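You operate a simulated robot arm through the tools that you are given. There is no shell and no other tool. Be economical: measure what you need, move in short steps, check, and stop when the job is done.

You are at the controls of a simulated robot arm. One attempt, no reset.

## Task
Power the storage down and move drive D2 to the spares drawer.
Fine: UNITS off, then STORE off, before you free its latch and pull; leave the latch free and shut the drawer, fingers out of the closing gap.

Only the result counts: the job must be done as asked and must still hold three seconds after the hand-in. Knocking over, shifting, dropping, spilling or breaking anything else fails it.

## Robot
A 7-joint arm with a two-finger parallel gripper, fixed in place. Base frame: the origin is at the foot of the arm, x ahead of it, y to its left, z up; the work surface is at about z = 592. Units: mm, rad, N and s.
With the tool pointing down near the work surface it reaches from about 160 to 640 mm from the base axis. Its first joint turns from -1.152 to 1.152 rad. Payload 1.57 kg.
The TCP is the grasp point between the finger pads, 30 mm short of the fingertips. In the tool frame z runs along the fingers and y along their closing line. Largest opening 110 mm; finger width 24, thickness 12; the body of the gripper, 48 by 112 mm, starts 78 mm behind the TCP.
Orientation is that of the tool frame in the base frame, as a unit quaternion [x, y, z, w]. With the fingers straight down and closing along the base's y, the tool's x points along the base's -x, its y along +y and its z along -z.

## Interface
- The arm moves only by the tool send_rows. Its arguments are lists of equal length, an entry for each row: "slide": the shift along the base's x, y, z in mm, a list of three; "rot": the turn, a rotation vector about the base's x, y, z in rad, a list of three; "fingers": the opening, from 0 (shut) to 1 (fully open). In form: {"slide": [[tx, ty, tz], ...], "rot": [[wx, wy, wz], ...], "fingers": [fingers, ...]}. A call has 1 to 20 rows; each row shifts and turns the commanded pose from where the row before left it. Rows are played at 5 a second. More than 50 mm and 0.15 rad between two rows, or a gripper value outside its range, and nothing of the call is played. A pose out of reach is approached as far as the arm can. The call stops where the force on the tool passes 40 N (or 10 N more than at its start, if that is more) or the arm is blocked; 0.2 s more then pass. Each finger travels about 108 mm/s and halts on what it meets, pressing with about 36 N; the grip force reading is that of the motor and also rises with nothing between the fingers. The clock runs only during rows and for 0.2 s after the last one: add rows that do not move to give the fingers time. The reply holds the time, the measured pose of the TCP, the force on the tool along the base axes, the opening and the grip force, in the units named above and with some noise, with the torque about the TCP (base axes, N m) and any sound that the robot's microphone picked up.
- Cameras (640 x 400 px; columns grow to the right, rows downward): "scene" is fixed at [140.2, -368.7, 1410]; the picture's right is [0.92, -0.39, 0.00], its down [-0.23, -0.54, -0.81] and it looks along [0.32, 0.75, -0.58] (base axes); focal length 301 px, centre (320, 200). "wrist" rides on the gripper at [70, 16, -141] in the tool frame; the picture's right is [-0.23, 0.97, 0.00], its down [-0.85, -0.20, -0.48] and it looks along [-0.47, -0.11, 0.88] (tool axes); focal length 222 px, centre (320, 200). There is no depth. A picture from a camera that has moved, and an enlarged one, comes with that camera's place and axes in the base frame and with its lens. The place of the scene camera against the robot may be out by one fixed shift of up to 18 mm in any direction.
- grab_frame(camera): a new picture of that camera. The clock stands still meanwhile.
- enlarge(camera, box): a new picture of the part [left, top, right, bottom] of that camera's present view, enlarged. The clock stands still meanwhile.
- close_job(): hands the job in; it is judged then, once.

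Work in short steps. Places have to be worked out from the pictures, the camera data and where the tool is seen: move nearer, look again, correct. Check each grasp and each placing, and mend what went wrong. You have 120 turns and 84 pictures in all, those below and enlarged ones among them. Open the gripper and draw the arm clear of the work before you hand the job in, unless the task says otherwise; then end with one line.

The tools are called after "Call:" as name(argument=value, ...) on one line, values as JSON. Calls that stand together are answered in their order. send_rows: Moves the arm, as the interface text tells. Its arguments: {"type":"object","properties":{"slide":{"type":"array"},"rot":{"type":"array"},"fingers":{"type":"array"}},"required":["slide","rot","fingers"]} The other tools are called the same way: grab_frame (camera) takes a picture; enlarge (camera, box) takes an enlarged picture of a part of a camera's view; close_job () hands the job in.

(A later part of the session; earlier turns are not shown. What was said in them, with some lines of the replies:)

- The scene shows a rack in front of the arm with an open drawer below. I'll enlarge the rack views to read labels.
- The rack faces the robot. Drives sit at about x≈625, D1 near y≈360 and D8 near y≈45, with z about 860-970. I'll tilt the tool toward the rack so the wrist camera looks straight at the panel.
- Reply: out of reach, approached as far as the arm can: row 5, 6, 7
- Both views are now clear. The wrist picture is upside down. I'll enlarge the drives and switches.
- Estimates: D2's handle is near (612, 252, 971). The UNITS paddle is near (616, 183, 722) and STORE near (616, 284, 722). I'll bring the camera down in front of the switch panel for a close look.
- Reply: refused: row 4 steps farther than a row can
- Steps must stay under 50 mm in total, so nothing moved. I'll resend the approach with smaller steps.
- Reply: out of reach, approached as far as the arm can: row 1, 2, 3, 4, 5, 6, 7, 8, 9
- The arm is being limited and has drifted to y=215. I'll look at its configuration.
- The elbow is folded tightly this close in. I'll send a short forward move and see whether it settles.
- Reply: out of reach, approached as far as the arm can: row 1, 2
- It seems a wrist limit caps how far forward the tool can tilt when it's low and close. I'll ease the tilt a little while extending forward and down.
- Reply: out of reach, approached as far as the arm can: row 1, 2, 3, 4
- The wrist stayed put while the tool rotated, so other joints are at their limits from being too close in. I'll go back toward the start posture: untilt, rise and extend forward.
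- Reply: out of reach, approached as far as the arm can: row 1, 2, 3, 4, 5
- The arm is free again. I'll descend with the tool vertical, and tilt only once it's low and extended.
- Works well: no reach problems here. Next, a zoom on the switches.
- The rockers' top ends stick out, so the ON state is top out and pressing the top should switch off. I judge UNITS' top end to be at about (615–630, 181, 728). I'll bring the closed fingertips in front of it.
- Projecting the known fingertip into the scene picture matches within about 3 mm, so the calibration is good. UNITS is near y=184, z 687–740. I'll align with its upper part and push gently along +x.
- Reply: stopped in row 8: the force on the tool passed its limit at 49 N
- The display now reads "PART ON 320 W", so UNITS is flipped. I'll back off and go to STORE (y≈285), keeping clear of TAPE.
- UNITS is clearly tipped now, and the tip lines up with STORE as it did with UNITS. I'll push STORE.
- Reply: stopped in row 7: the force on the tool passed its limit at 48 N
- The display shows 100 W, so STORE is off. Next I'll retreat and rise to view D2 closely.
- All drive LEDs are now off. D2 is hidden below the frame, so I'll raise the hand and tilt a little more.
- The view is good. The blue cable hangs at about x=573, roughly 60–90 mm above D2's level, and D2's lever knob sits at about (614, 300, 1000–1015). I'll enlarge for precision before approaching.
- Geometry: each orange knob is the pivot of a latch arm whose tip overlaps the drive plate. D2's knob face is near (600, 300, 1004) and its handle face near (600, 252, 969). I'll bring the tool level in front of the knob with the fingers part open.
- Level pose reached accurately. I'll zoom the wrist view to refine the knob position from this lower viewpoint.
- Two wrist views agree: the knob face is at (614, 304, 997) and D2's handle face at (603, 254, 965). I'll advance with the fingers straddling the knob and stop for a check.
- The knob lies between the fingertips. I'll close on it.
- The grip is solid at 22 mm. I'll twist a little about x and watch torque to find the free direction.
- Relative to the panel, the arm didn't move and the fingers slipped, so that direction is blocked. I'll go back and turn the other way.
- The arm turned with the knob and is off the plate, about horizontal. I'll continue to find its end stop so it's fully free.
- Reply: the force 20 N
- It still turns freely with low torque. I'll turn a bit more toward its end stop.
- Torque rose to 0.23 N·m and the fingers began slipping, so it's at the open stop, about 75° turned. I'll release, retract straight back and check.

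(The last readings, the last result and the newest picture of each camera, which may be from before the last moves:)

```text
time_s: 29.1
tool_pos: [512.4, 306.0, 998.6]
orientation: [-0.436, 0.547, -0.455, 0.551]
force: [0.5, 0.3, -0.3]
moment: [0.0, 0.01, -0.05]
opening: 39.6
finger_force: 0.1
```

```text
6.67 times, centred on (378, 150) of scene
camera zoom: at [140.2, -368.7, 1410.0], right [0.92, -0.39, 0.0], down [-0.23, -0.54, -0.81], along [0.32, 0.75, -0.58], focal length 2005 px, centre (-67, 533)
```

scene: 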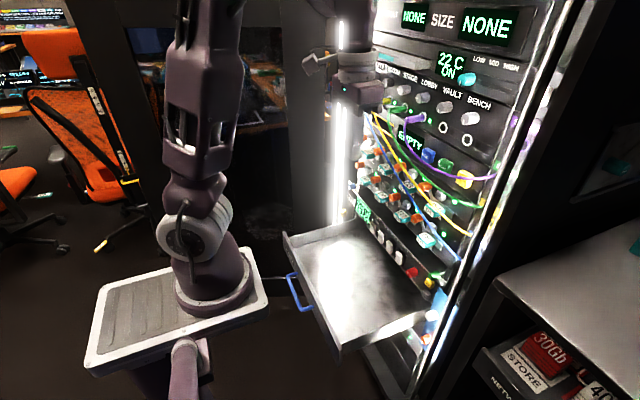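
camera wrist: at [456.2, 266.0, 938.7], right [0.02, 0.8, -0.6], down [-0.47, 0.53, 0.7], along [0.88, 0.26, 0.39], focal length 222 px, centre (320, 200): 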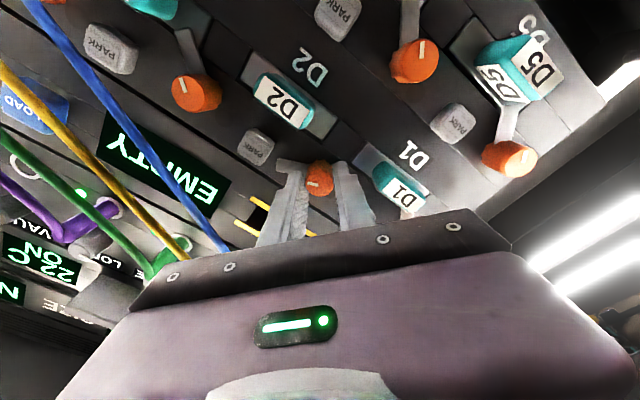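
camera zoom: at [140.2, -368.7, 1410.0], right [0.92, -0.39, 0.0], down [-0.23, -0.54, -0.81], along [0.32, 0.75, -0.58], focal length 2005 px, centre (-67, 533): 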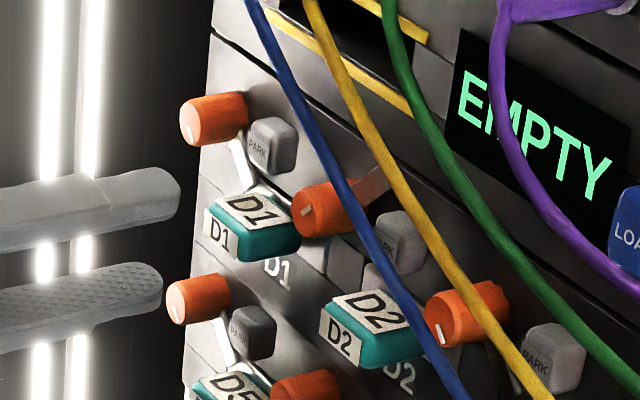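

The latch stays up and clear of D2's plate. Before pulling, I'll level the roll, retreat, and inspect the drawer to plan the placement.

Call:
send_rows(slide=[[-15, -5, 0], [-15, -5, 0], [-15, -5, 0], [-15, -5, 0], [-10, -5, 0], [0, -5, 0], [0, -10, 0], [0, -10, 0], [0, -10, 0]], rot=[[0.148, 0, 0], [0.148, 0, 0], [0.148, 0, 0], [0.148, 0, 0], [0.148, 0, 0], [0.148, 0, 0], [0.148, 0, 0], [0.148, 0, 0], [0.148, 0, 0]], fingers=[0.5, 0.5, 0.5, 0.5, 0.5, 0.5, 0.5, 0.5, 0.5])

Call:
send_rows(slide=[[0, -5, -30], [0, -5, -30], [0, -5, -30], [0, -5, -30], [0, -5, -30], [0, -5, -30]], rot=[[0, 0.1, 0], [0, 0.1, 0], [0, 0.1, 0], [0, 0.1, 0], [0, 0.1, 0], [0, 0.1, 0]], fingers=[0.5, 0.5, 0.5, 0.5, 0.5, 0.5])

Call:
grab_frame(camera="wrist")

Call:
grab_frame(camera="scene")

```text
time_s: 31.1
tool_pos: [443.1, 245.2, 998.2]
orientation: [-0.003, 0.711, -0.018, 0.703]
force: [0.3, -0.1, -0.4]
moment: [0.02, -0.05, 0.0]
opening: 55.3
finger_force: 0.2
```

```text
time_s: 32.5
tool_pos: [443.2, 215.3, 816.9]
orientation: [-0.008, 0.888, -0.019, 0.46]
force: [-0.2, 0.0, -0.2]
moment: [0.02, -0.03, -0.01]
opening: 55.0
finger_force: 0.1
```

```text
40 pictures are left
camera wrist: at [287.2, 232.8, 840.9], right [0.13, 0.98, 0.15], down [0.1, -0.16, 0.98], along [0.99, -0.11, -0.12], focal length 222 px, centre (320, 200)
```

wrist: 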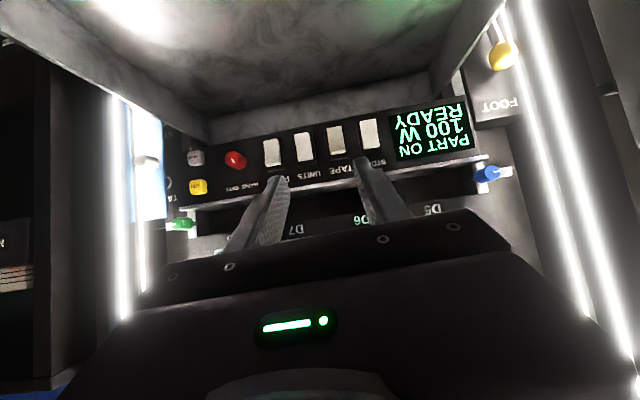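

```text
39 pictures are left
```

scene: 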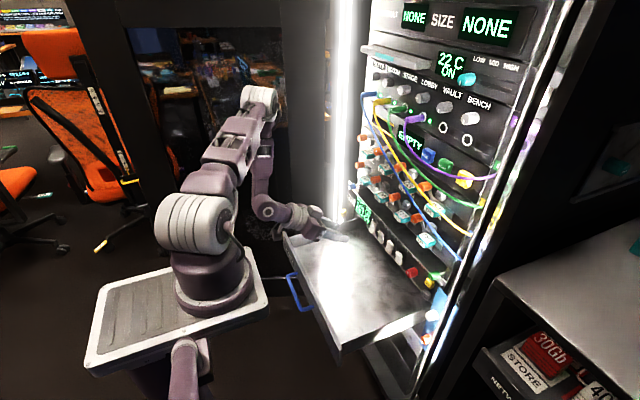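

Drawer estimate: floor z≈635, interior x≈345–605, front wall at x≈340, pull handle near (310, 200, 650). I'll test empty whether this tilted posture can reach the placing spot.

Call:
send_rows(slide=[[-5, 0, -30], [-5, 0, -30], [-5, 0, -30], [-5, 0, -20]], rot=[[0, 0, 0], [0, 0, 0], [0, 0, 0], [0, 0, 0]], fingers=[0.5, 0.5, 0.5, 0.5])

Call:
enlarge(camera="scene", box=[240, 180, 464, 320])

```text
time_s: 33.5
tool_pos: [423.2, 214.8, 707.2]
orientation: [-0.01, 0.887, -0.018, 0.462]
force: [0.3, 0.7, -0.3]
moment: [-0.02, 0.03, -0.02]
opening: 55.0
finger_force: 0.0
```

```text
2.86 times, centred on (352, 250) of scene
camera zoom: at [140.2, -368.7, 1410.0], right [0.92, -0.39, 0.0], down [-0.23, -0.54, -0.81], along [0.32, 0.75, -0.58], focal length 859 px, centre (229, 57)
```

zoom: 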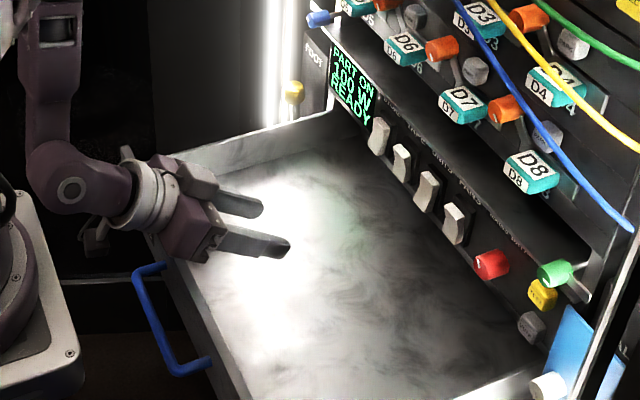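

Reachable. I'll check that a flatter tilt of about 65°, which is safer near the blue cable, also works here.

Call:
send_rows(slide=[[10, 0, -10], [10, 0, -10]], rot=[[0, -0.09, 0], [0, -0.09, 0]], fingers=[0.5, 0.5])

Call:
grab_frame(camera="wrist")

```text
time_s: 34.1
tool_pos: [444.3, 215.8, 686.9]
orientation: [-0.008, 0.841, -0.018, 0.541]
force: [0.4, -0.1, -0.3]
moment: [-0.01, -0.04, 0.02]
opening: 55.1
finger_force: 0.0
```

```text
37 pictures are left
camera wrist: at [285.5, 232.4, 682.8], right [0.1, 0.98, 0.17], down [-0.08, -0.16, 0.98], along [0.99, -0.11, 0.06], focal length 222 px, centre (320, 200)
```

wrist: 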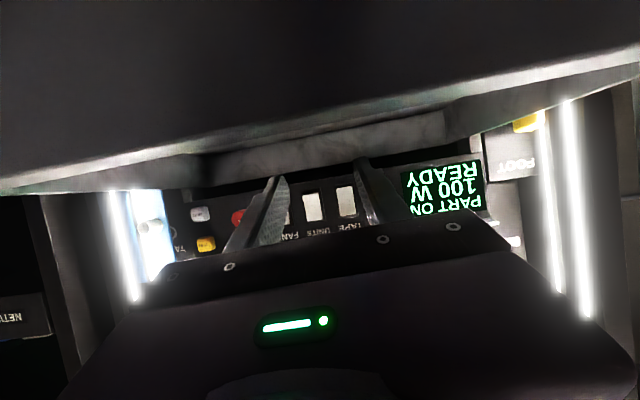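

The 65° tilt works there too. I'll rise back to D2 with a small roll correction, and set up about 40 mm in front of its handle (face ≈603, 254, 965).

Call:
send_rows(slide=[[0, 0, 40], [0, 5, 41], [0, 5, 41], [5, 7, 41], [10, 7, 41], [15, 7, 41], [25, 7, 42]], rot=[[0.039, 0, 0.006], [0, 0, 0], [0, 0, 0], [0, 0, 0], [0, 0, 0], [0, 0, 0], [0, 0, 0]], fingers=[0.5, 0.5, 0.5, 0.5, 0.5, 0.5, 0.5])

Call:
enlarge(camera="wrist", box=[200, 60, 440, 210])

Call:
enlarge(camera="scene", box=[310, 120, 422, 190])

```text
time_s: 35.7
tool_pos: [497.1, 254.7, 976.2]
orientation: [0.0, 0.842, -0.001, 0.54]
force: [-0.1, -0.3, 0.0]
moment: [0.01, 0.01, 0.01]
opening: 54.9
finger_force: 0.2
```

```text
2.67 times, centred on (320, 135) of wrist
camera zoom: at [338.9, 270.0, 971.9], right [0.1, 0.97, 0.21], down [-0.08, -0.2, 0.98], along [0.99, -0.11, 0.06], focal length 592 px, centre (320, 373)
```

zoom: 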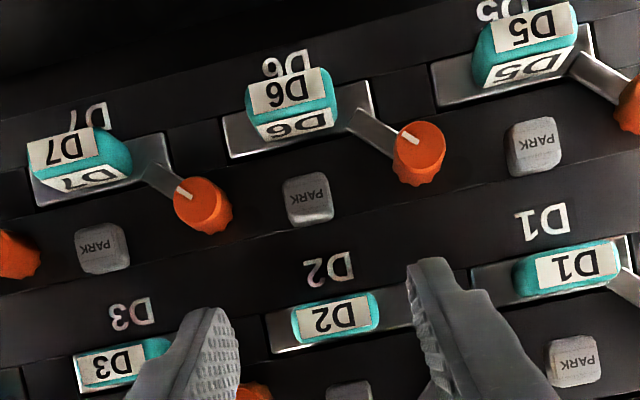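

```text
5.71 times, centred on (366, 155) of scene
camera zoom: at [140.2, -368.7, 1410.0], right [0.92, -0.39, 0.0], down [-0.23, -0.54, -0.81], along [0.32, 0.75, -0.58], focal length 1718 px, centre (57, 457)
```

zoom: 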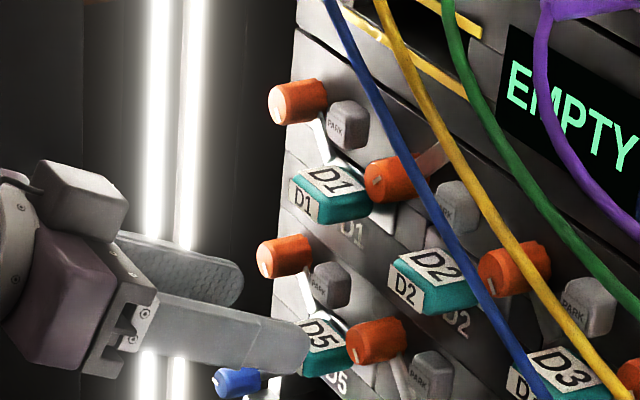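

D2's handle is confirmed at y≈253, z≈966. I'll advance so the tips straddle its sides.

Call:
send_rows(slide=[[30, -1, -1], [30, -1, -1], [15, 0, 0], [8, 0, 0], [8, 0, 0]], rot=[[0, 0, 0], [0, 0, 0], [0, 0, 0], [0, 0, 0], [0, 0, 0]], fingers=[0.5, 0.5, 0.5, 0.5, 0.5])

Call:
enlarge(camera="wrist", box=[200, 90, 440, 240])

Call:
enlarge(camera="scene", box=[330, 120, 426, 180])

```text
time_s: 36.9
tool_pos: [588.8, 252.1, 972.4]
orientation: [0.001, 0.841, -0.001, 0.54]
force: [-0.1, -0.9, -0.3]
moment: [0.01, 0.0, -0.02]
opening: 54.9
finger_force: 0.1
```

```text
2.67 times, centred on (320, 165) of wrist
camera zoom: at [431.3, 268.0, 968.7], right [0.1, 0.97, 0.21], down [-0.08, -0.2, 0.98], along [0.99, -0.11, 0.06], focal length 592 px, centre (320, 293)
```

zoom: 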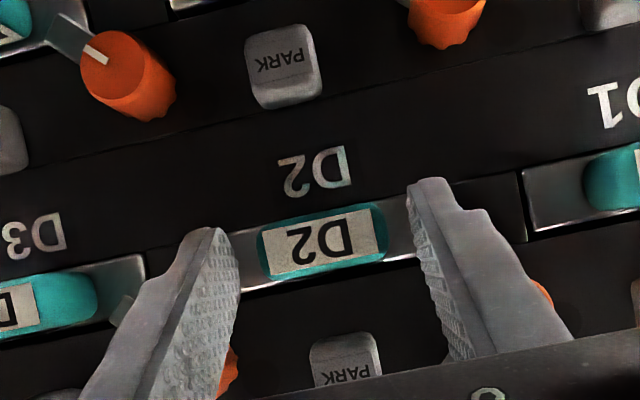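

```text
6.67 times, centred on (378, 150) of scene
camera zoom: at [140.2, -368.7, 1410.0], right [0.92, -0.39, 0.0], down [-0.23, -0.54, -0.81], along [0.32, 0.75, -0.58], focal length 2005 px, centre (-67, 533)
```

zoom: 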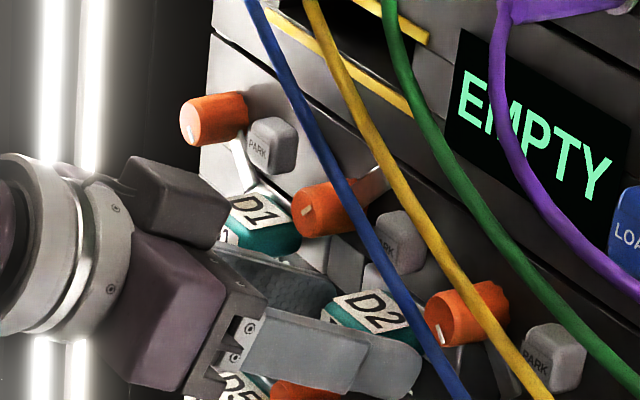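

The fingers straddle the handle. I'll close.

Call:
send_rows(slide=[[2, 0, 0], [0, 0, 0], [0, 0, 0]], rot=[[0, 0, 0], [0, 0, 0], [0, 0, 0]], fingers=[0.5, 0.0, 0.0])

Call:
enlarge(camera="scene", box=[340, 130, 420, 180])

```text
time_s: 37.7
tool_pos: [590.4, 251.4, 972.2]
orientation: [0.001, 0.842, 0.0, 0.54]
force: [1.0, 0.1, -1.1]
moment: [-0.01, -0.11, 0.08]
opening: 39.4
finger_force: 36.0
```

```text
8.00 times, centred on (380, 155) of scene
camera zoom: at [140.2, -368.7, 1410.0], right [0.92, -0.39, 0.0], down [-0.23, -0.54, -0.81], along [0.32, 0.75, -0.58], focal length 2406 px, centre (-160, 560)
```

zoom: 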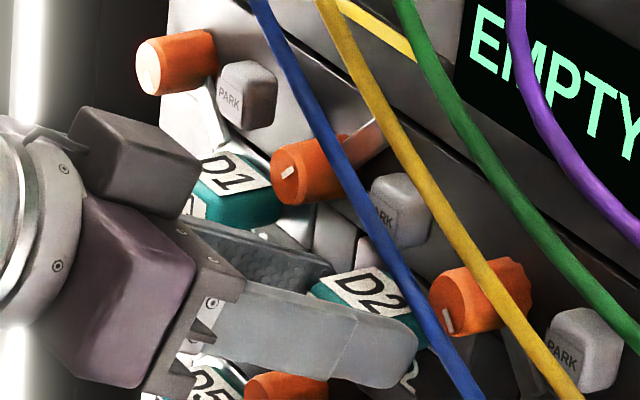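

The handle is gripped at 39.4 mm. I'll pull slowly straight back.

Call:
send_rows(slide=[[-6, 0, 0], [-8, 0, 0], [-10, 0, 0], [-10, 0, 0]], rot=[[0, 0, 0], [0, 0, 0], [0, 0, 0], [0, 0, 0]], fingers=[0, 0, 0, 0])

Call:
enlarge(camera="scene", box=[330, 120, 426, 180])

```text
time_s: 38.7
tool_pos: [556.4, 251.9, 971.9]
orientation: [0.001, 0.841, 0.0, 0.541]
force: [1.4, 0.8, -0.2]
moment: [-0.05, -0.03, 0.03]
opening: 39.3
finger_force: 36.0
```

```text
6.67 times, centred on (378, 150) of scene
camera zoom: at [140.2, -368.7, 1410.0], right [0.92, -0.39, 0.0], down [-0.23, -0.54, -0.81], along [0.32, 0.75, -0.58], focal length 2005 px, centre (-67, 533)
```

zoom: 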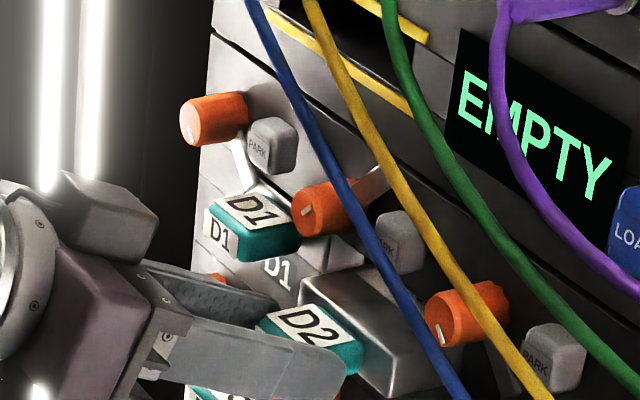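

The drive slides out with it. I'll keep pulling until it's clear of the bay.

Call:
send_rows(slide=[[-12, 0, 0], [-12, 0, 0], [-12, 0, 0], [-12, 0, 0], [-12, 0, 0]], rot=[[0, 0, 0], [0, 0, 0], [0, 0, 0], [0, 0, 0], [0, 0, 0]], fingers=[0, 0, 0, 0, 0])

Call:
enlarge(camera="scene", box=[310, 110, 438, 190])

```text
time_s: 39.9
tool_pos: [497.1, 250.6, 972.1]
orientation: [0.001, 0.842, -0.001, 0.539]
force: [0.8, -0.2, -0.8]
moment: [0.04, 0.05, -0.01]
opening: 39.3
finger_force: 35.6
```

```text
5.00 times, centred on (374, 150) of scene
camera zoom: at [140.2, -368.7, 1410.0], right [0.92, -0.39, 0.0], down [-0.23, -0.54, -0.81], along [0.32, 0.75, -0.58], focal length 1504 px, centre (50, 450)
```

zoom: 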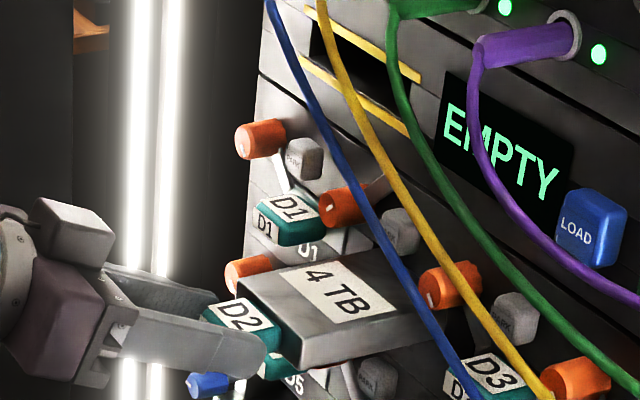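

About 93 mm is out and it still moves without resistance. I'll continue.

Call:
send_rows(slide=[[-10, 0, 0], [-10, 0, 0], [-10, 0, 0], [-10, 0, 0], [-10, 0, 0]], rot=[[0, 0, 0], [0, 0, 0], [0, 0, 0], [0, 0, 0], [0, 0, 0]], fingers=[0, 0, 0, 0, 0])

Call:
enlarge(camera="scene", box=[310, 110, 438, 190])

```text
time_s: 41.1
tool_pos: [447.3, 251.2, 973.1]
orientation: [0.001, 0.842, -0.001, 0.54]
force: [0.0, 0.2, -0.7]
moment: [0.03, 0.17, 0.01]
opening: 39.3
finger_force: 35.9
```

```text
5.00 times, centred on (374, 150) of scene
camera zoom: at [140.2, -368.7, 1410.0], right [0.92, -0.39, 0.0], down [-0.23, -0.54, -0.81], along [0.32, 0.75, -0.58], focal length 1504 px, centre (50, 450)
```

zoom: 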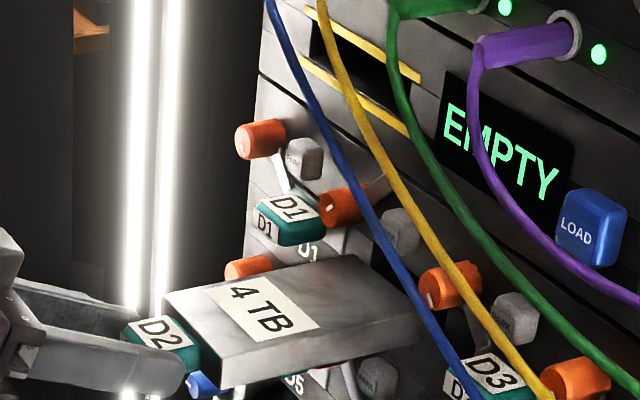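

The drive body is about 74 × 138 × 25 mm and nearly out. I'll pull the last part clear and check from both cameras.

Call:
send_rows(slide=[[-10, 0, 0], [-10, 0, 0], [-10, 0, 0], [-10, 0, 0]], rot=[[0, 0, 0], [0, 0, 0], [0, 0, 0], [0, 0, 0]], fingers=[0, 0, 0, 0])

Call:
enlarge(camera="scene", box=[270, 110, 430, 210])

Call:
grab_frame(camera="wrist")

```text
time_s: 42.1
tool_pos: [406.9, 251.2, 973.4]
orientation: [0.0, 0.842, 0.0, 0.54]
force: [-0.1, 0.0, -0.3]
moment: [0.0, 0.16, 0.05]
opening: 39.4
finger_force: 36.0
```

```text
4.00 times, centred on (350, 160) of scene
camera zoom: at [140.2, -368.7, 1410.0], right [0.92, -0.39, 0.0], down [-0.23, -0.54, -0.81], along [0.32, 0.75, -0.58], focal length 1203 px, centre (200, 360)
```

zoom: 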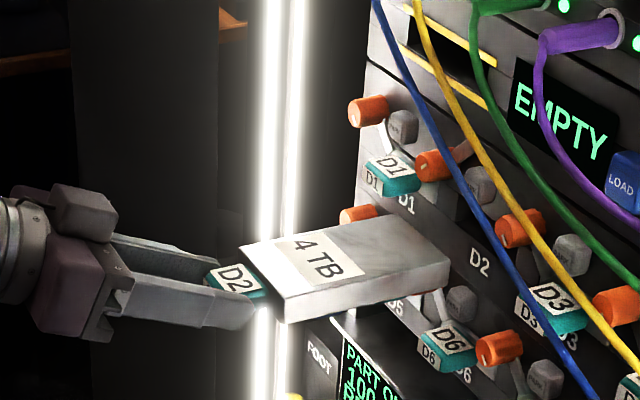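

```text
27 pictures are left
camera wrist: at [249.1, 267.2, 969.0], right [0.1, 0.97, 0.21], down [-0.08, -0.2, 0.98], along [0.99, -0.11, 0.06], focal length 222 px, centre (320, 200)
```

wrist: 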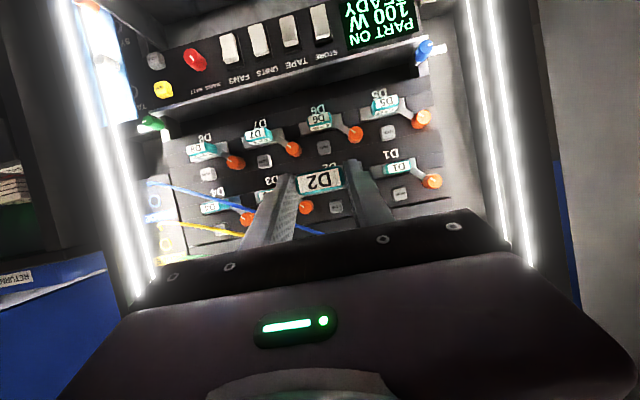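

D2 is fully out, with its far end at x≈573 and the panel at 623. I'll descend straight down toward the drawer, checking that the reach holds.

Call:
send_rows(slide=[[0, -5, -35], [0, -5, -35], [0, -5, -35], [0, -5, -35], [0, -5, -35], [0, -5, -30]], rot=[[0, 0, 0], [0, 0, 0], [0, 0, 0], [0, 0, 0], [0, 0, 0], [0, 0, 0]], fingers=[0, 0, 0, 0, 0, 0])

Call:
enlarge(camera="scene", box=[230, 170, 470, 320])

```text
time_s: 43.5
tool_pos: [407.9, 221.5, 767.8]
orientation: [0.001, 0.842, 0.0, 0.54]
force: [0.1, 0.5, -0.7]
moment: [0.05, 0.15, 0.01]
opening: 39.2
finger_force: 36.1
```

```text
2.67 times, centred on (350, 245) of scene
camera zoom: at [140.2, -368.7, 1410.0], right [0.92, -0.39, 0.0], down [-0.23, -0.54, -0.81], along [0.32, 0.75, -0.58], focal length 802 px, centre (240, 80)
```

zoom: 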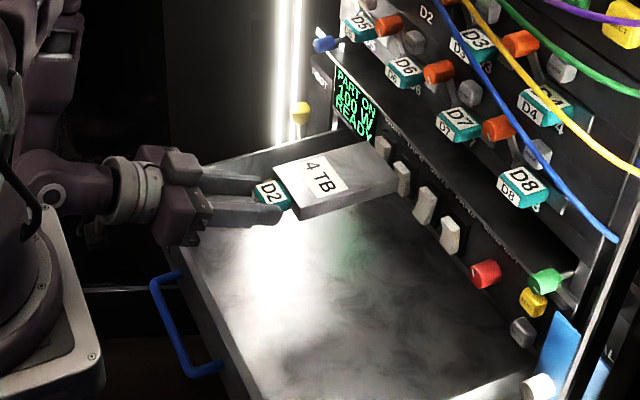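

The drive hangs over the drawer. I'll pitch the tool about 0.2 rad nose down, so the gripper body clears the drawer front, and lower further.

Call:
send_rows(slide=[[0, 0, -15], [0, 0, -15], [3, 0, -20], [3, 0, -15]], rot=[[0, 0.1, 0], [0, 0.1, 0], [0, 0, 0], [0, 0, 0]], fingers=[0, 0, 0, 0])

Call:
enlarge(camera="wrist", box=[160, 20, 480, 220])

Call:
enlarge(camera="scene", box=[250, 190, 442, 310])

```text
time_s: 44.5
tool_pos: [412.6, 220.4, 702.7]
orientation: [0.001, 0.892, -0.001, 0.453]
force: [-0.1, 0.0, -1.4]
moment: [0.01, 0.17, -0.02]
opening: 39.3
finger_force: 36.0
```

```text
2.00 times, centred on (320, 120) of wrist
camera zoom: at [257.0, 237.8, 729.7], right [0.14, 0.97, 0.18], down [0.12, -0.2, 0.97], along [0.98, -0.11, -0.14], focal length 444 px, centre (320, 360)
```

zoom: 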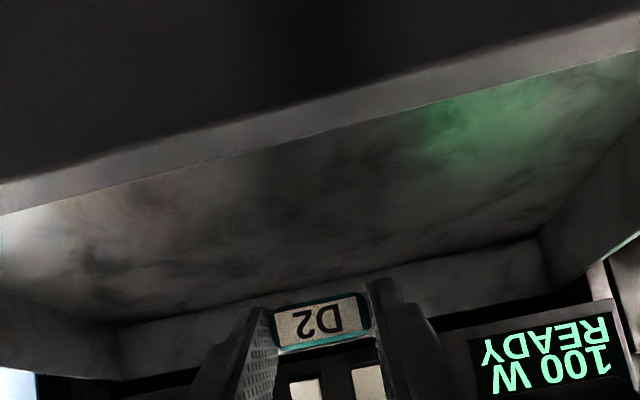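

```text
3.33 times, centred on (346, 250) of scene
camera zoom: at [140.2, -368.7, 1410.0], right [0.92, -0.39, 0.0], down [-0.23, -0.54, -0.81], along [0.32, 0.75, -0.58], focal length 1002 px, centre (233, 33)
```

zoom: 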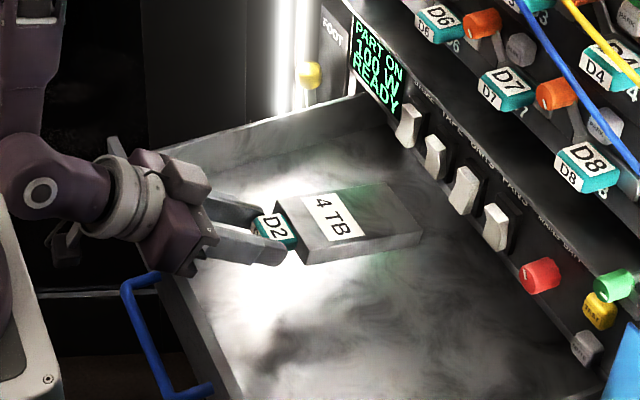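

Everything is inside the drawer outline: the back wall is near x≈594 and the drive end at ~570. I'll lower in small steps until contact.

Call:
send_rows(slide=[[0, 0, -5], [0, 0, -5], [0, 0, -5], [0, 0, -5], [0, 0, -5]], rot=[[0, 0, 0], [0, 0, 0], [0, 0, 0], [0, 0, 0], [0, 0, 0]], fingers=[0, 0, 0, 0, 0])

```text
time_s: 45.7
tool_pos: [413.8, 220.6, 678.3]
orientation: [0.0, 0.892, -0.001, 0.453]
force: [-1.0, 0.1, 0.4]
moment: [-0.02, 0.17, 0.01]
opening: 39.4
finger_force: 35.9
```

Call:
send_rows(slide=[[0, 0, -4], [0, 0, -4], [0, 0, -4]], rot=[[0, 0, 0], [0, 0, 0], [0, 0, 0]], fingers=[0, 0, 0])

Call:
enlarge(camera="scene", box=[280, 200, 408, 280])

```text
time_s: 46.5
tool_pos: [412.5, 220.9, 664.9]
orientation: [0.0, 0.891, -0.001, 0.454]
force: [-0.3, 0.2, -0.3]
moment: [-0.02, 0.13, -0.02]
opening: 39.3
finger_force: 36.1
```

```text
5.00 times, centred on (344, 240) of scene
camera zoom: at [140.2, -368.7, 1410.0], right [0.92, -0.39, 0.0], down [-0.23, -0.54, -0.81], along [0.32, 0.75, -0.58], focal length 1504 px, centre (200, 0)
```

zoom: 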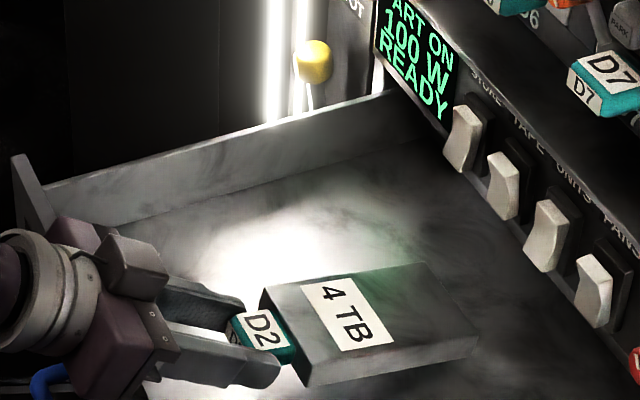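

The far end is probably about to touch. I'll keep lowering in small steps, easing the tool steeper for clearance to the front wall, and watch force.

Call:
send_rows(slide=[[3, 0, -3], [3, 0, -3], [3, 0, -3], [3, 0, -3]], rot=[[0, 0.02, 0], [0, 0.02, 0], [0, 0.02, 0], [0, 0.02, 0]], fingers=[0, 0, 0, 0])

Call:
enlarge(camera="scene", box=[280, 200, 408, 280])

```text
time_s: 47.5
tool_pos: [426.8, 221.5, 654.1]
orientation: [0.001, 0.908, 0.0, 0.419]
force: [-0.2, 0.2, 5.1]
moment: [-0.05, -1.18, 0.03]
opening: 39.4
finger_force: 35.9
```

```text
5.00 times, centred on (344, 240) of scene
camera zoom: at [140.1, -368.7, 1410.0], right [0.92, -0.39, 0.0], down [-0.23, -0.54, -0.81], along [0.32, 0.75, -0.58], focal length 1504 px, centre (200, 0)
```

zoom: 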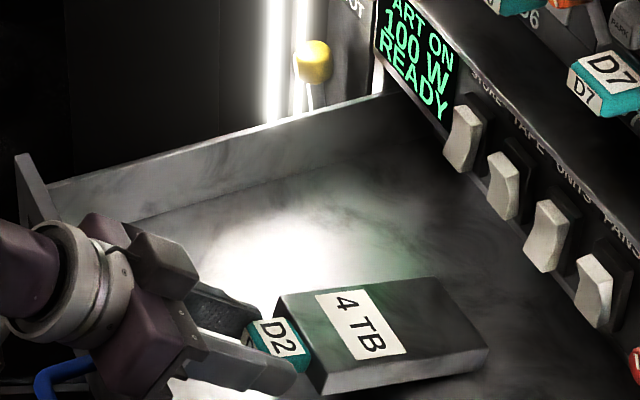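

The far end is on the floor, and the near end is still about 20 mm up. I'll steepen the tool while lowering, so the drive pivots flat in the grip and the hand clears the front wall.

Call:
send_rows(slide=[[2, 0, -2], [2, 0, -3], [2, 0, -3], [1, 0, -3]], rot=[[0, 0.05, 0], [0, 0.05, 0], [0, 0.05, 0], [0, 0.05, 0]], fingers=[0, 0, 0, 0])

Call:
enlarge(camera="scene", box=[280, 200, 408, 280])

```text
time_s: 48.5
tool_pos: [433.3, 220.6, 643.2]
orientation: [0.0, 0.946, 0.0, 0.324]
force: [0.0, -0.5, 6.7]
moment: [-0.16, -1.19, -0.08]
opening: 39.4
finger_force: 35.9
```

```text
5.00 times, centred on (344, 240) of scene
camera zoom: at [140.1, -368.8, 1410.0], right [0.92, -0.39, 0.0], down [-0.23, -0.54, -0.81], along [0.32, 0.75, -0.58], focal length 1504 px, centre (200, 0)
```

zoom: 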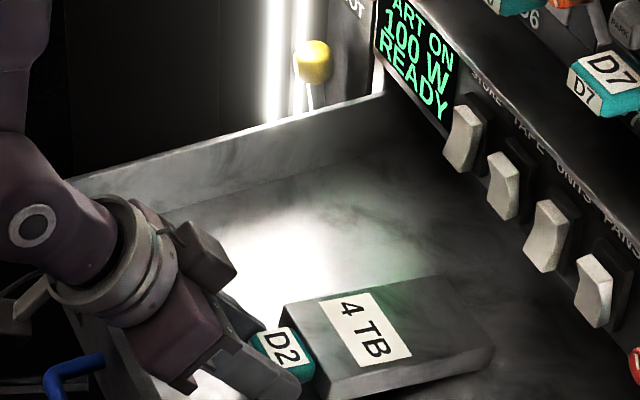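

It pivots nicely. I'll continue straight down in small steps until the reaction changes.

Call:
send_rows(slide=[[0, 0, -3], [0, 0, -3], [0, 0, -3]], rot=[[0, 0, 0], [0, 0, 0], [0, 0, 0]], fingers=[0, 0, 0])

Call:
enlarge(camera="scene", box=[280, 200, 408, 280])

```text
time_s: 49.3
tool_pos: [432.7, 221.5, 633.6]
orientation: [0.0, 0.946, 0.0, 0.325]
force: [-1.2, -0.1, 6.3]
moment: [-0.14, -1.18, 0.03]
opening: 39.2
finger_force: 35.7
```

```text
5.00 times, centred on (344, 240) of scene
camera zoom: at [140.1, -368.8, 1410.0], right [0.92, -0.39, 0.0], down [-0.23, -0.54, -0.81], along [0.32, 0.75, -0.58], focal length 1504 px, centre (200, 0)
```

zoom: 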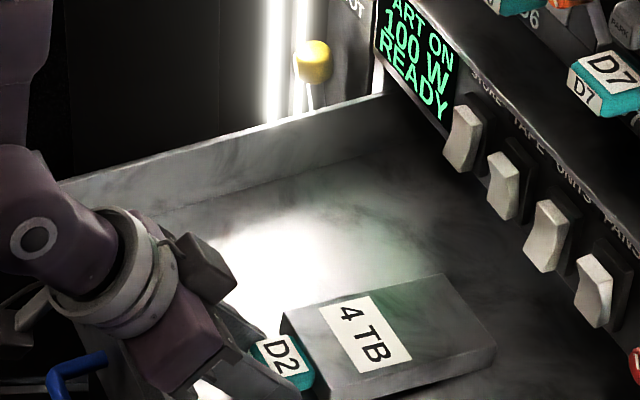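

Still pivoting with steady force. I'll continue down a bit more.

Call:
send_rows(slide=[[0, 0, -3], [0, 0, -3], [0, 0, -3]], rot=[[0, 0, 0], [0, 0, 0], [0, 0, 0]], fingers=[0, 0, 0])

```text
time_s: 50.1
tool_pos: [432.5, 221.2, 625.0]
orientation: [0.001, 0.946, -0.001, 0.325]
force: [-0.1, -0.9, 5.3]
moment: [-0.17, -1.21, -0.07]
opening: 39.5
finger_force: 35.9
```

Call:
send_rows(slide=[[0, 0, -2], [0, 0, -2], [0, 0, -2]], rot=[[0, 0, 0], [0, 0, 0], [0, 0, 0]], fingers=[0, 0, 0])

Call:
enlarge(camera="scene", box=[280, 200, 408, 280])

```text
time_s: 50.8
tool_pos: [435.4, 221.2, 622.8]
orientation: [0.001, 0.944, -0.001, 0.329]
force: [0.1, -0.4, 4.5]
moment: [0.05, 0.03, 0.01]
opening: 39.5
finger_force: 36.0
stopped in row 3: the force on the tool passed its limit at 45 N (the readings are from after the stop); the commanded pose is now the measured one
```

```text
5.00 times, centred on (344, 240) of scene
camera zoom: at [140.2, -368.8, 1410.0], right [0.92, -0.39, 0.0], down [-0.23, -0.54, -0.81], along [0.32, 0.75, -0.58], focal length 1504 px, centre (200, 0)
```

zoom: 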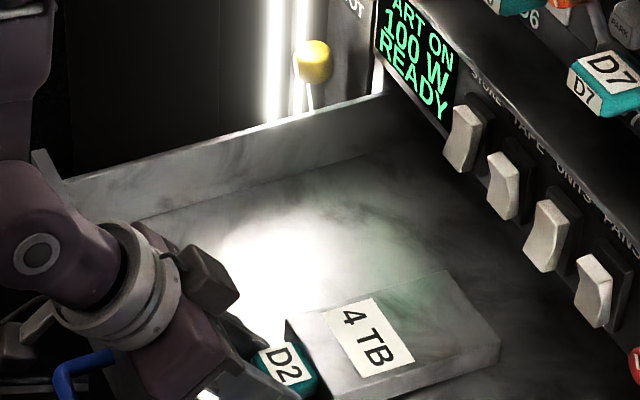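

The fingertips are at the floor (z≈592) and the drive is essentially flat. I'll ease up 1 mm and open gently.

Call:
send_rows(slide=[[0, 0, 1], [0, 0, 0], [0, 0, 0], [0, 0, 0]], rot=[[0, 0, 0], [0, 0, 0], [0, 0, 0], [0, 0, 0]], fingers=[0.36, 0.4, 0.5, 0.55])

Call:
enlarge(camera="scene", box=[280, 200, 408, 280])

```text
time_s: 51.8
tool_pos: [434.2, 222.0, 623.9]
orientation: [0.0, 0.944, -0.001, 0.329]
force: [0.0, -0.2, 0.2]
moment: [0.01, -0.01, -0.05]
opening: 60.6
finger_force: 0.1
```

```text
5.00 times, centred on (344, 240) of scene
camera zoom: at [140.2, -368.7, 1410.0], right [0.92, -0.39, 0.0], down [-0.23, -0.54, -0.81], along [0.32, 0.75, -0.58], focal length 1504 px, centre (200, 0)
```

zoom: 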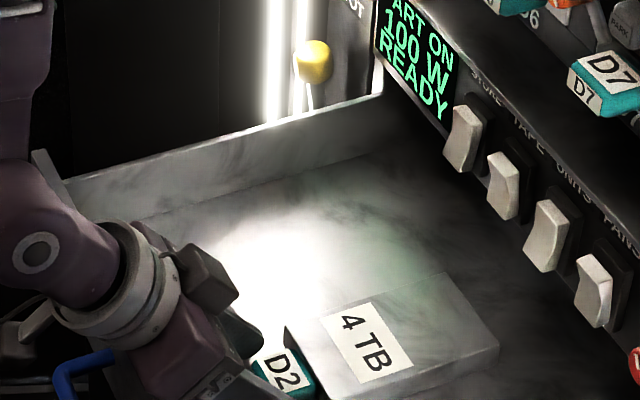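

The drive is released and flat. I'll rise straight up, then return the tool to vertical and look at it and the drawer front.

Call:
send_rows(slide=[[0, 0, 15], [0, 0, 25], [0, 0, 35], [0, 0, 35], [0, 0, 35], [0, 0, 30]], rot=[[0, 0, 0], [0, 0, 0], [0, 0, 0], [0, 0, 0], [0, 0, 0], [0, 0, 0]], fingers=[0.55, 0.55, 0.55, 0.55, 0.55, 0.55])

Call:
send_rows(slide=[[-30, -2, 5], [-30, -2, 5], [-30, -3, 5], [-30, -3, 5], [-25, -3, 5]], rot=[[0, 0.134, 0], [0, 0.134, 0], [0, 0.134, 0], [0, 0.134, 0], [0, 0.134, 0]], fingers=[0, 0, 0, 0, 0])

Call:
grab_frame(camera="wrist")

Call:
grab_frame(camera="scene")

```text
time_s: 53.1
tool_pos: [433.9, 221.6, 798.6]
orientation: [0.001, 0.945, -0.001, 0.328]
force: [-0.1, 0.1, -0.1]
moment: [0.0, -0.02, -0.01]
opening: 60.6
finger_force: 0.1
```

```text
time_s: 54.4
tool_pos: [290.9, 208.5, 824.6]
orientation: [0.001, 1.0, -0.001, -0.002]
force: [0.0, 0.9, -0.3]
moment: [-0.02, 0.01, 0.07]
opening: 0.0
finger_force: 21.6
```

```text
17 pictures are left
camera wrist: at [220.5, 224.5, 966.5], right [0.23, 0.97, 0.0], down [0.86, -0.2, 0.48], along [0.46, -0.11, -0.88], focal length 222 px, centre (320, 200)
```

wrist: 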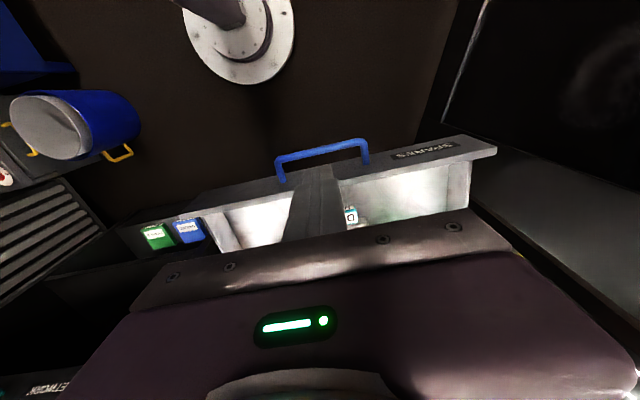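

```text
16 pictures are left
```

scene: 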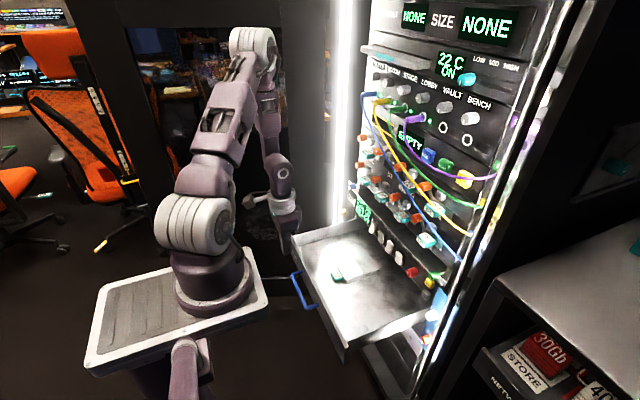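

D2 rests in the drawer marked SPARES. The pull bar is near (310, 207, 635). I'll put the closed fingers in front of it, tilted about 30° so the hand body stays back from the rockers at the end, and then push the bar.

Call:
send_rows(slide=[[-15, 0, -15], [-15, 0, -15], [-10, 0, -20], [0, 0, -20]], rot=[[0, -0.13, 0], [0, -0.13, 0], [0, -0.13, 0], [0, -0.13, 0]], fingers=[0, 0, 0, 0])

```text
time_s: 55.4
tool_pos: [249.7, 209.3, 754.0]
orientation: [0.0, 0.966, -0.001, 0.257]
force: [0.6, 0.0, 0.1]
moment: [-0.04, 0.04, 0.02]
opening: 0.0
finger_force: 21.3
```

Call:
send_rows(slide=[[0, 0, -30], [0, 0, -30], [0, 0, -30], [0, 0, -22]], rot=[[0, 0, 0], [0, 0, 0], [0, 0, 0], [0, 0, 0]], fingers=[0, 0, 0, 0])

Call:
enlarge(camera="scene", box=[240, 210, 400, 310])

Call:
enlarge(camera="wrist", box=[160, 40, 480, 240])

```text
time_s: 56.4
tool_pos: [251.1, 209.7, 641.8]
orientation: [0.001, 0.966, 0.0, 0.257]
force: [-0.4, 0.4, -0.5]
moment: [0.03, -0.02, -0.02]
opening: 0.0
finger_force: 22.1
```

```text
4.00 times, centred on (320, 260) of scene
camera zoom: at [140.2, -368.7, 1410.0], right [0.92, -0.39, 0.0], down [-0.23, -0.54, -0.81], along [0.32, 0.75, -0.58], focal length 1203 px, centre (320, -40)
```

zoom: 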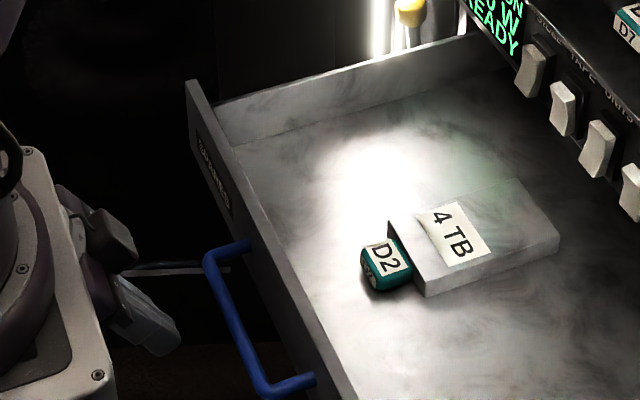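

```text
2.00 times, centred on (320, 140) of wrist
camera zoom: at [119.1, 225.8, 730.3], right [0.2, 0.97, 0.11], down [0.5, -0.2, 0.84], along [0.84, -0.11, -0.53], focal length 444 px, centre (320, 320)
```

zoom: 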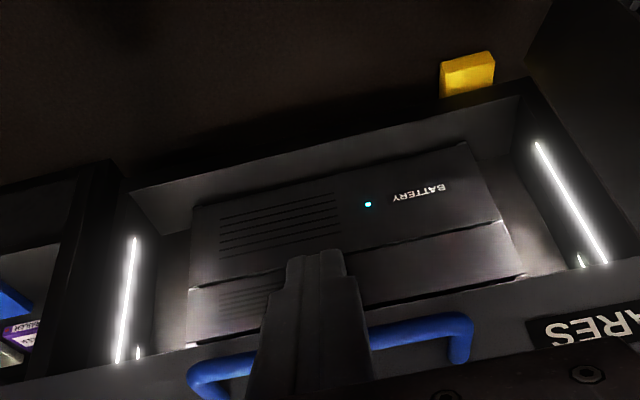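

The fingertips are level with the pull bar (z≈629). I'll push gently.

Call:
send_rows(slide=[[8, 0, 0], [8, 0, 0], [6, 0, 0], [6, 0, 0], [6, 0, 0], [8, 0, 0], [8, 0, 0], [8, 0, 0]], rot=[[0, 0, 0], [0, 0, 0], [0, 0, 0], [0, 0, 0], [0, 0, 0], [0, 0, 0], [0, 0, 0], [0, 0, 0]], fingers=[0, 0, 0, 0, 0, 0, 0, 0])

Call:
enlarge(camera="scene", box=[240, 210, 400, 310])

```text
time_s: 58.1
tool_pos: [307.8, 208.8, 641.6]
orientation: [0.0, 0.966, 0.0, 0.257]
force: [-0.2, -0.1, 0.0]
moment: [0.01, -0.02, -0.03]
opening: 0.0
finger_force: 21.5
```

```text
4.00 times, centred on (320, 260) of scene
camera zoom: at [140.2, -368.7, 1410.0], right [0.92, -0.39, 0.0], down [-0.23, -0.54, -0.81], along [0.32, 0.75, -0.58], focal length 1203 px, centre (320, -40)
```

zoom: 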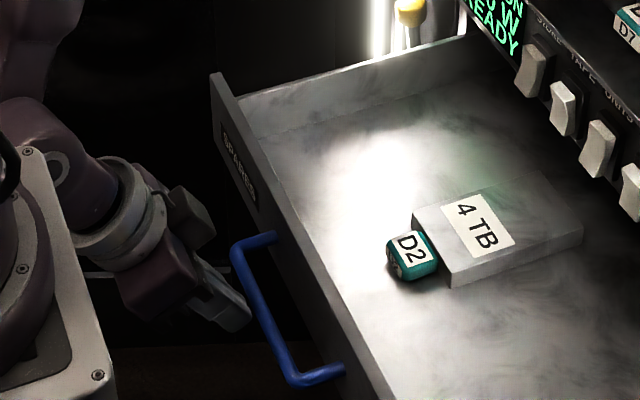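

The drawer and drive move together smoothly. I'll continue at the same pace.

Call:
send_rows(slide=[[8, 0, 0], [8, 0, 0], [8, 0, 0], [8, 0, 0], [8, 0, 0], [8, 0, 0], [8, 0, 0], [8, 0, 0], [8, 0, 0], [8, 0, 0], [8, 0, 0], [8, 0, 0], [8, 0, 0], [8, 0, 0], [8, 0, 0]], rot=[[0, 0, 0], [0, 0, 0], [0, 0, 0], [0, 0, 0], [0, 0, 0], [0, 0, 0], [0, 0, 0], [0, 0, 0], [0, 0, 0], [0, 0, 0], [0, 0, 0], [0, 0, 0], [0, 0, 0], [0, 0, 0], [0, 0, 0]], fingers=[0, 0, 0, 0, 0, 0, 0, 0, 0, 0, 0, 0, 0, 0, 0])

Call:
enlarge(camera="scene", box=[260, 190, 452, 310])

```text
time_s: 61.4
tool_pos: [427.9, 208.8, 642.1]
orientation: [0.0, 0.966, 0.001, 0.258]
force: [0.2, -0.3, -0.2]
moment: [-0.04, 0.0, 0.03]
opening: 0.0
finger_force: 21.6
```

```text
3.33 times, centred on (356, 250) of scene
camera zoom: at [140.2, -368.7, 1410.0], right [0.92, -0.39, 0.0], down [-0.23, -0.54, -0.81], along [0.32, 0.75, -0.58], focal length 1002 px, centre (200, 33)
```

zoom: 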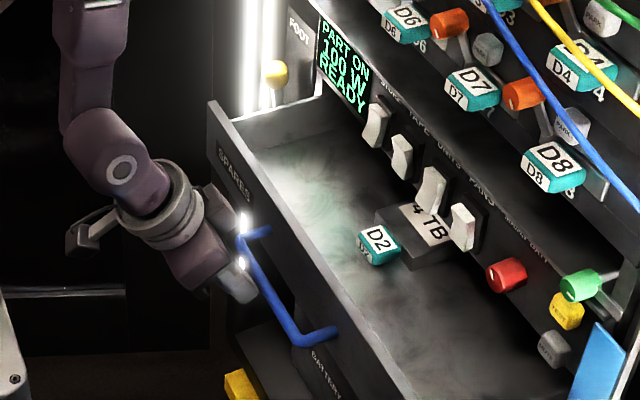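

The drive passes under the panel fine. About 130 mm of travel remains, so I'll keep pushing.

Call:
send_rows(slide=[[8, 0, 0], [8, 0, 0], [8, 0, 0], [8, 0, 0], [8, 0, 0], [8, 0, 0], [8, 0, 0], [8, 0, 0], [8, 0, 0], [8, 0, 0], [8, 0, 0]], rot=[[0, 0, 0], [0, 0, 0], [0, 0, 0], [0, 0, 0], [0, 0, 0], [0, 0, 0], [0, 0, 0], [0, 0, 0], [0, 0, 0], [0, 0, 0], [0, 0, 0]], fingers=[0, 0, 0, 0, 0, 0, 0, 0, 0, 0, 0])

Call:
enlarge(camera="scene", box=[300, 190, 460, 290])

```text
time_s: 63.8
tool_pos: [516.7, 209.1, 641.7]
orientation: [0.001, 0.966, -0.001, 0.257]
force: [-0.2, -0.8, 0.0]
moment: [-0.01, 0.0, 0.0]
opening: 0.0
finger_force: 20.8
```

```text
4.00 times, centred on (380, 240) of scene
camera zoom: at [140.2, -368.7, 1410.0], right [0.92, -0.39, 0.0], down [-0.23, -0.54, -0.81], along [0.32, 0.75, -0.58], focal length 1203 px, centre (80, 40)
```

zoom: 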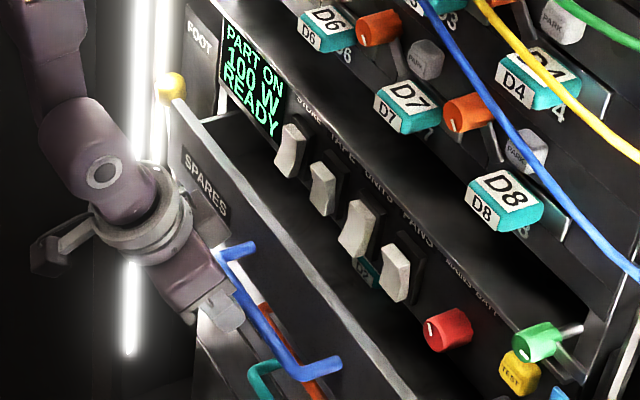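

About 50 mm remains. I'll use smaller steps to the end stop.

Call:
send_rows(slide=[[5, 0, 0], [5, 0, 0], [5, 0, 0], [5, 0, 0], [5, 0, 0], [5, 0, 0], [4, 0, 0], [4, 0, 0], [4, 0, 0]], rot=[[0, 0, 0], [0, 0, 0], [0, 0, 0], [0, 0, 0], [0, 0, 0], [0, 0, 0], [0, 0, 0], [0, 0, 0], [0, 0, 0]], fingers=[0, 0, 0, 0, 0, 0, 0, 0, 0])

Call:
enlarge(camera="scene", box=[310, 200, 438, 280])

```text
time_s: 65.8
tool_pos: [558.4, 209.1, 641.9]
orientation: [0.001, 0.966, -0.001, 0.257]
force: [-0.2, 0.2, -0.2]
moment: [0.01, 0.02, -0.03]
opening: 0.1
finger_force: 21.1
```

```text
5.00 times, centred on (374, 240) of scene
camera zoom: at [140.2, -368.7, 1410.0], right [0.92, -0.39, 0.0], down [-0.23, -0.54, -0.81], along [0.32, 0.75, -0.58], focal length 1504 px, centre (50, 0)
```

zoom: 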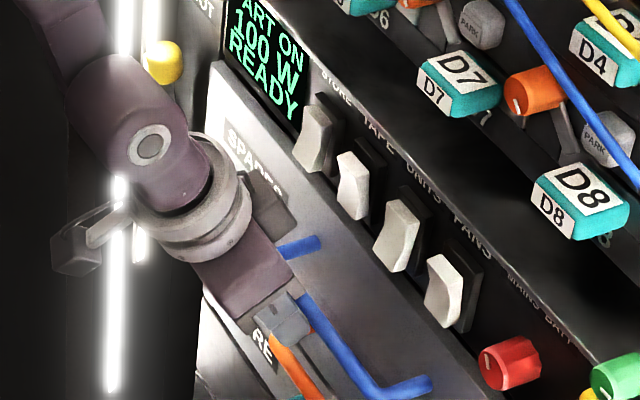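

It looks nearly shut. I'll push on in 3 mm steps until it meets the stop.

Call:
send_rows(slide=[[3, 0, 0], [3, 0, 0], [3, 0, 0], [3, 0, 0], [3, 0, 0], [3, 0, 0]], rot=[[0, 0, 0], [0, 0, 0], [0, 0, 0], [0, 0, 0], [0, 0, 0], [0, 0, 0]], fingers=[0, 0, 0, 0, 0, 0])

```text
time_s: 67.2
tool_pos: [570.8, 208.2, 639.0]
orientation: [0.001, 0.968, -0.002, 0.25]
force: [-33.2, -0.5, -6.8]
moment: [0.16, 0.78, 0.05]
opening: 0.0
finger_force: 21.0
```

There's a firm −33 N reaction, so the drawer is at its stop. I'll back off along −x and rise clear.

Call:
send_rows(slide=[[-10, 0, 0], [-20, 0, 0], [-30, 0, 0], [-35, 0, 0], [-35, 0, 10], [-20, -15, 35], [-10, -20, 35], [0, -25, 35], [0, -25, 35]], rot=[[0, 0, 0], [0, 0, 0], [0, 0, 0], [0, 0, 0], [0, 0, 0], [0, 0, 0], [0, 0, 0], [0, 0, 0], [0, 0, 0]], fingers=[0, 0, 0, 0, 0, 0, 0, 0.5, 1])

Call:
grab_frame(camera="scene")

Call:
grab_frame(camera="wrist")

Call:
enlarge(camera="scene", box=[320, 190, 480, 290])

Call:
enlarge(camera="scene", box=[340, 110, 468, 190])

```text
time_s: 69.2
tool_pos: [415.6, 123.4, 791.7]
orientation: [0.0, 0.966, 0.0, 0.257]
force: [0.3, 0.6, -0.1]
moment: [0.02, 0.01, 0.02]
opening: 109.7
finger_force: 0.0
```

```text
9 pictures are left
```

scene: 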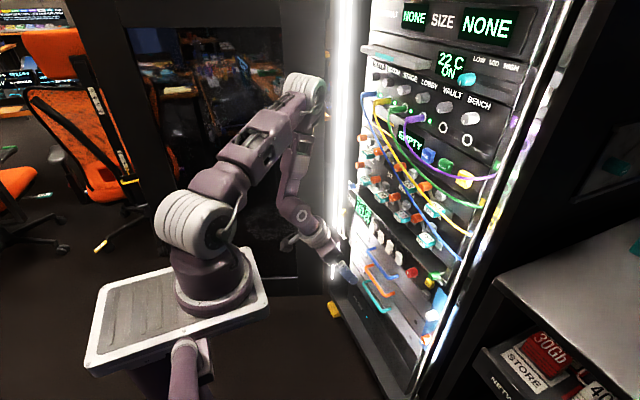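

```text
8 pictures are left
camera wrist: at [284.9, 139.4, 880.0], right [0.2, 0.97, 0.11], down [0.5, -0.2, 0.84], along [0.84, -0.11, -0.53], focal length 222 px, centre (320, 200)
```

wrist: 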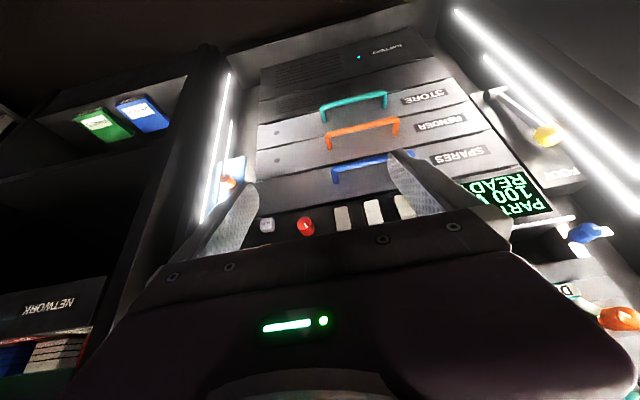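

```text
4.00 times, centred on (400, 240) of scene
camera zoom: at [140.2, -368.7, 1410.0], right [0.92, -0.39, 0.0], down [-0.23, -0.54, -0.81], along [0.32, 0.75, -0.58], focal length 1203 px, centre (0, 40)
```

zoom: 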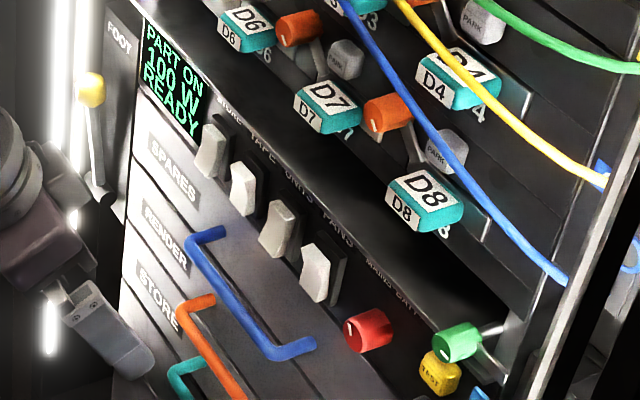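

```text
5.00 times, centred on (404, 150) of scene
camera zoom: at [140.2, -368.7, 1410.0], right [0.92, -0.39, 0.0], down [-0.23, -0.54, -0.81], along [0.32, 0.75, -0.58], focal length 1504 px, centre (-100, 450)
```

zoom: 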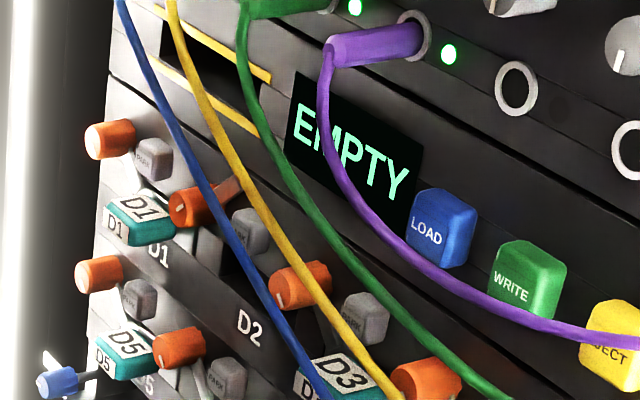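

SPARES sits flush with the drawers below. D2's bay is empty with its latch still turned free, UNITS and STORE are off, and the hand is open and clear. I'm handing the job in.

Call:
close_job()

```text
The job is handed in.
```

I switched UNITS off and then STORE, freed D2's latch and left it free, and moved D2 to the SPARES drawer, which is now pushed shut.
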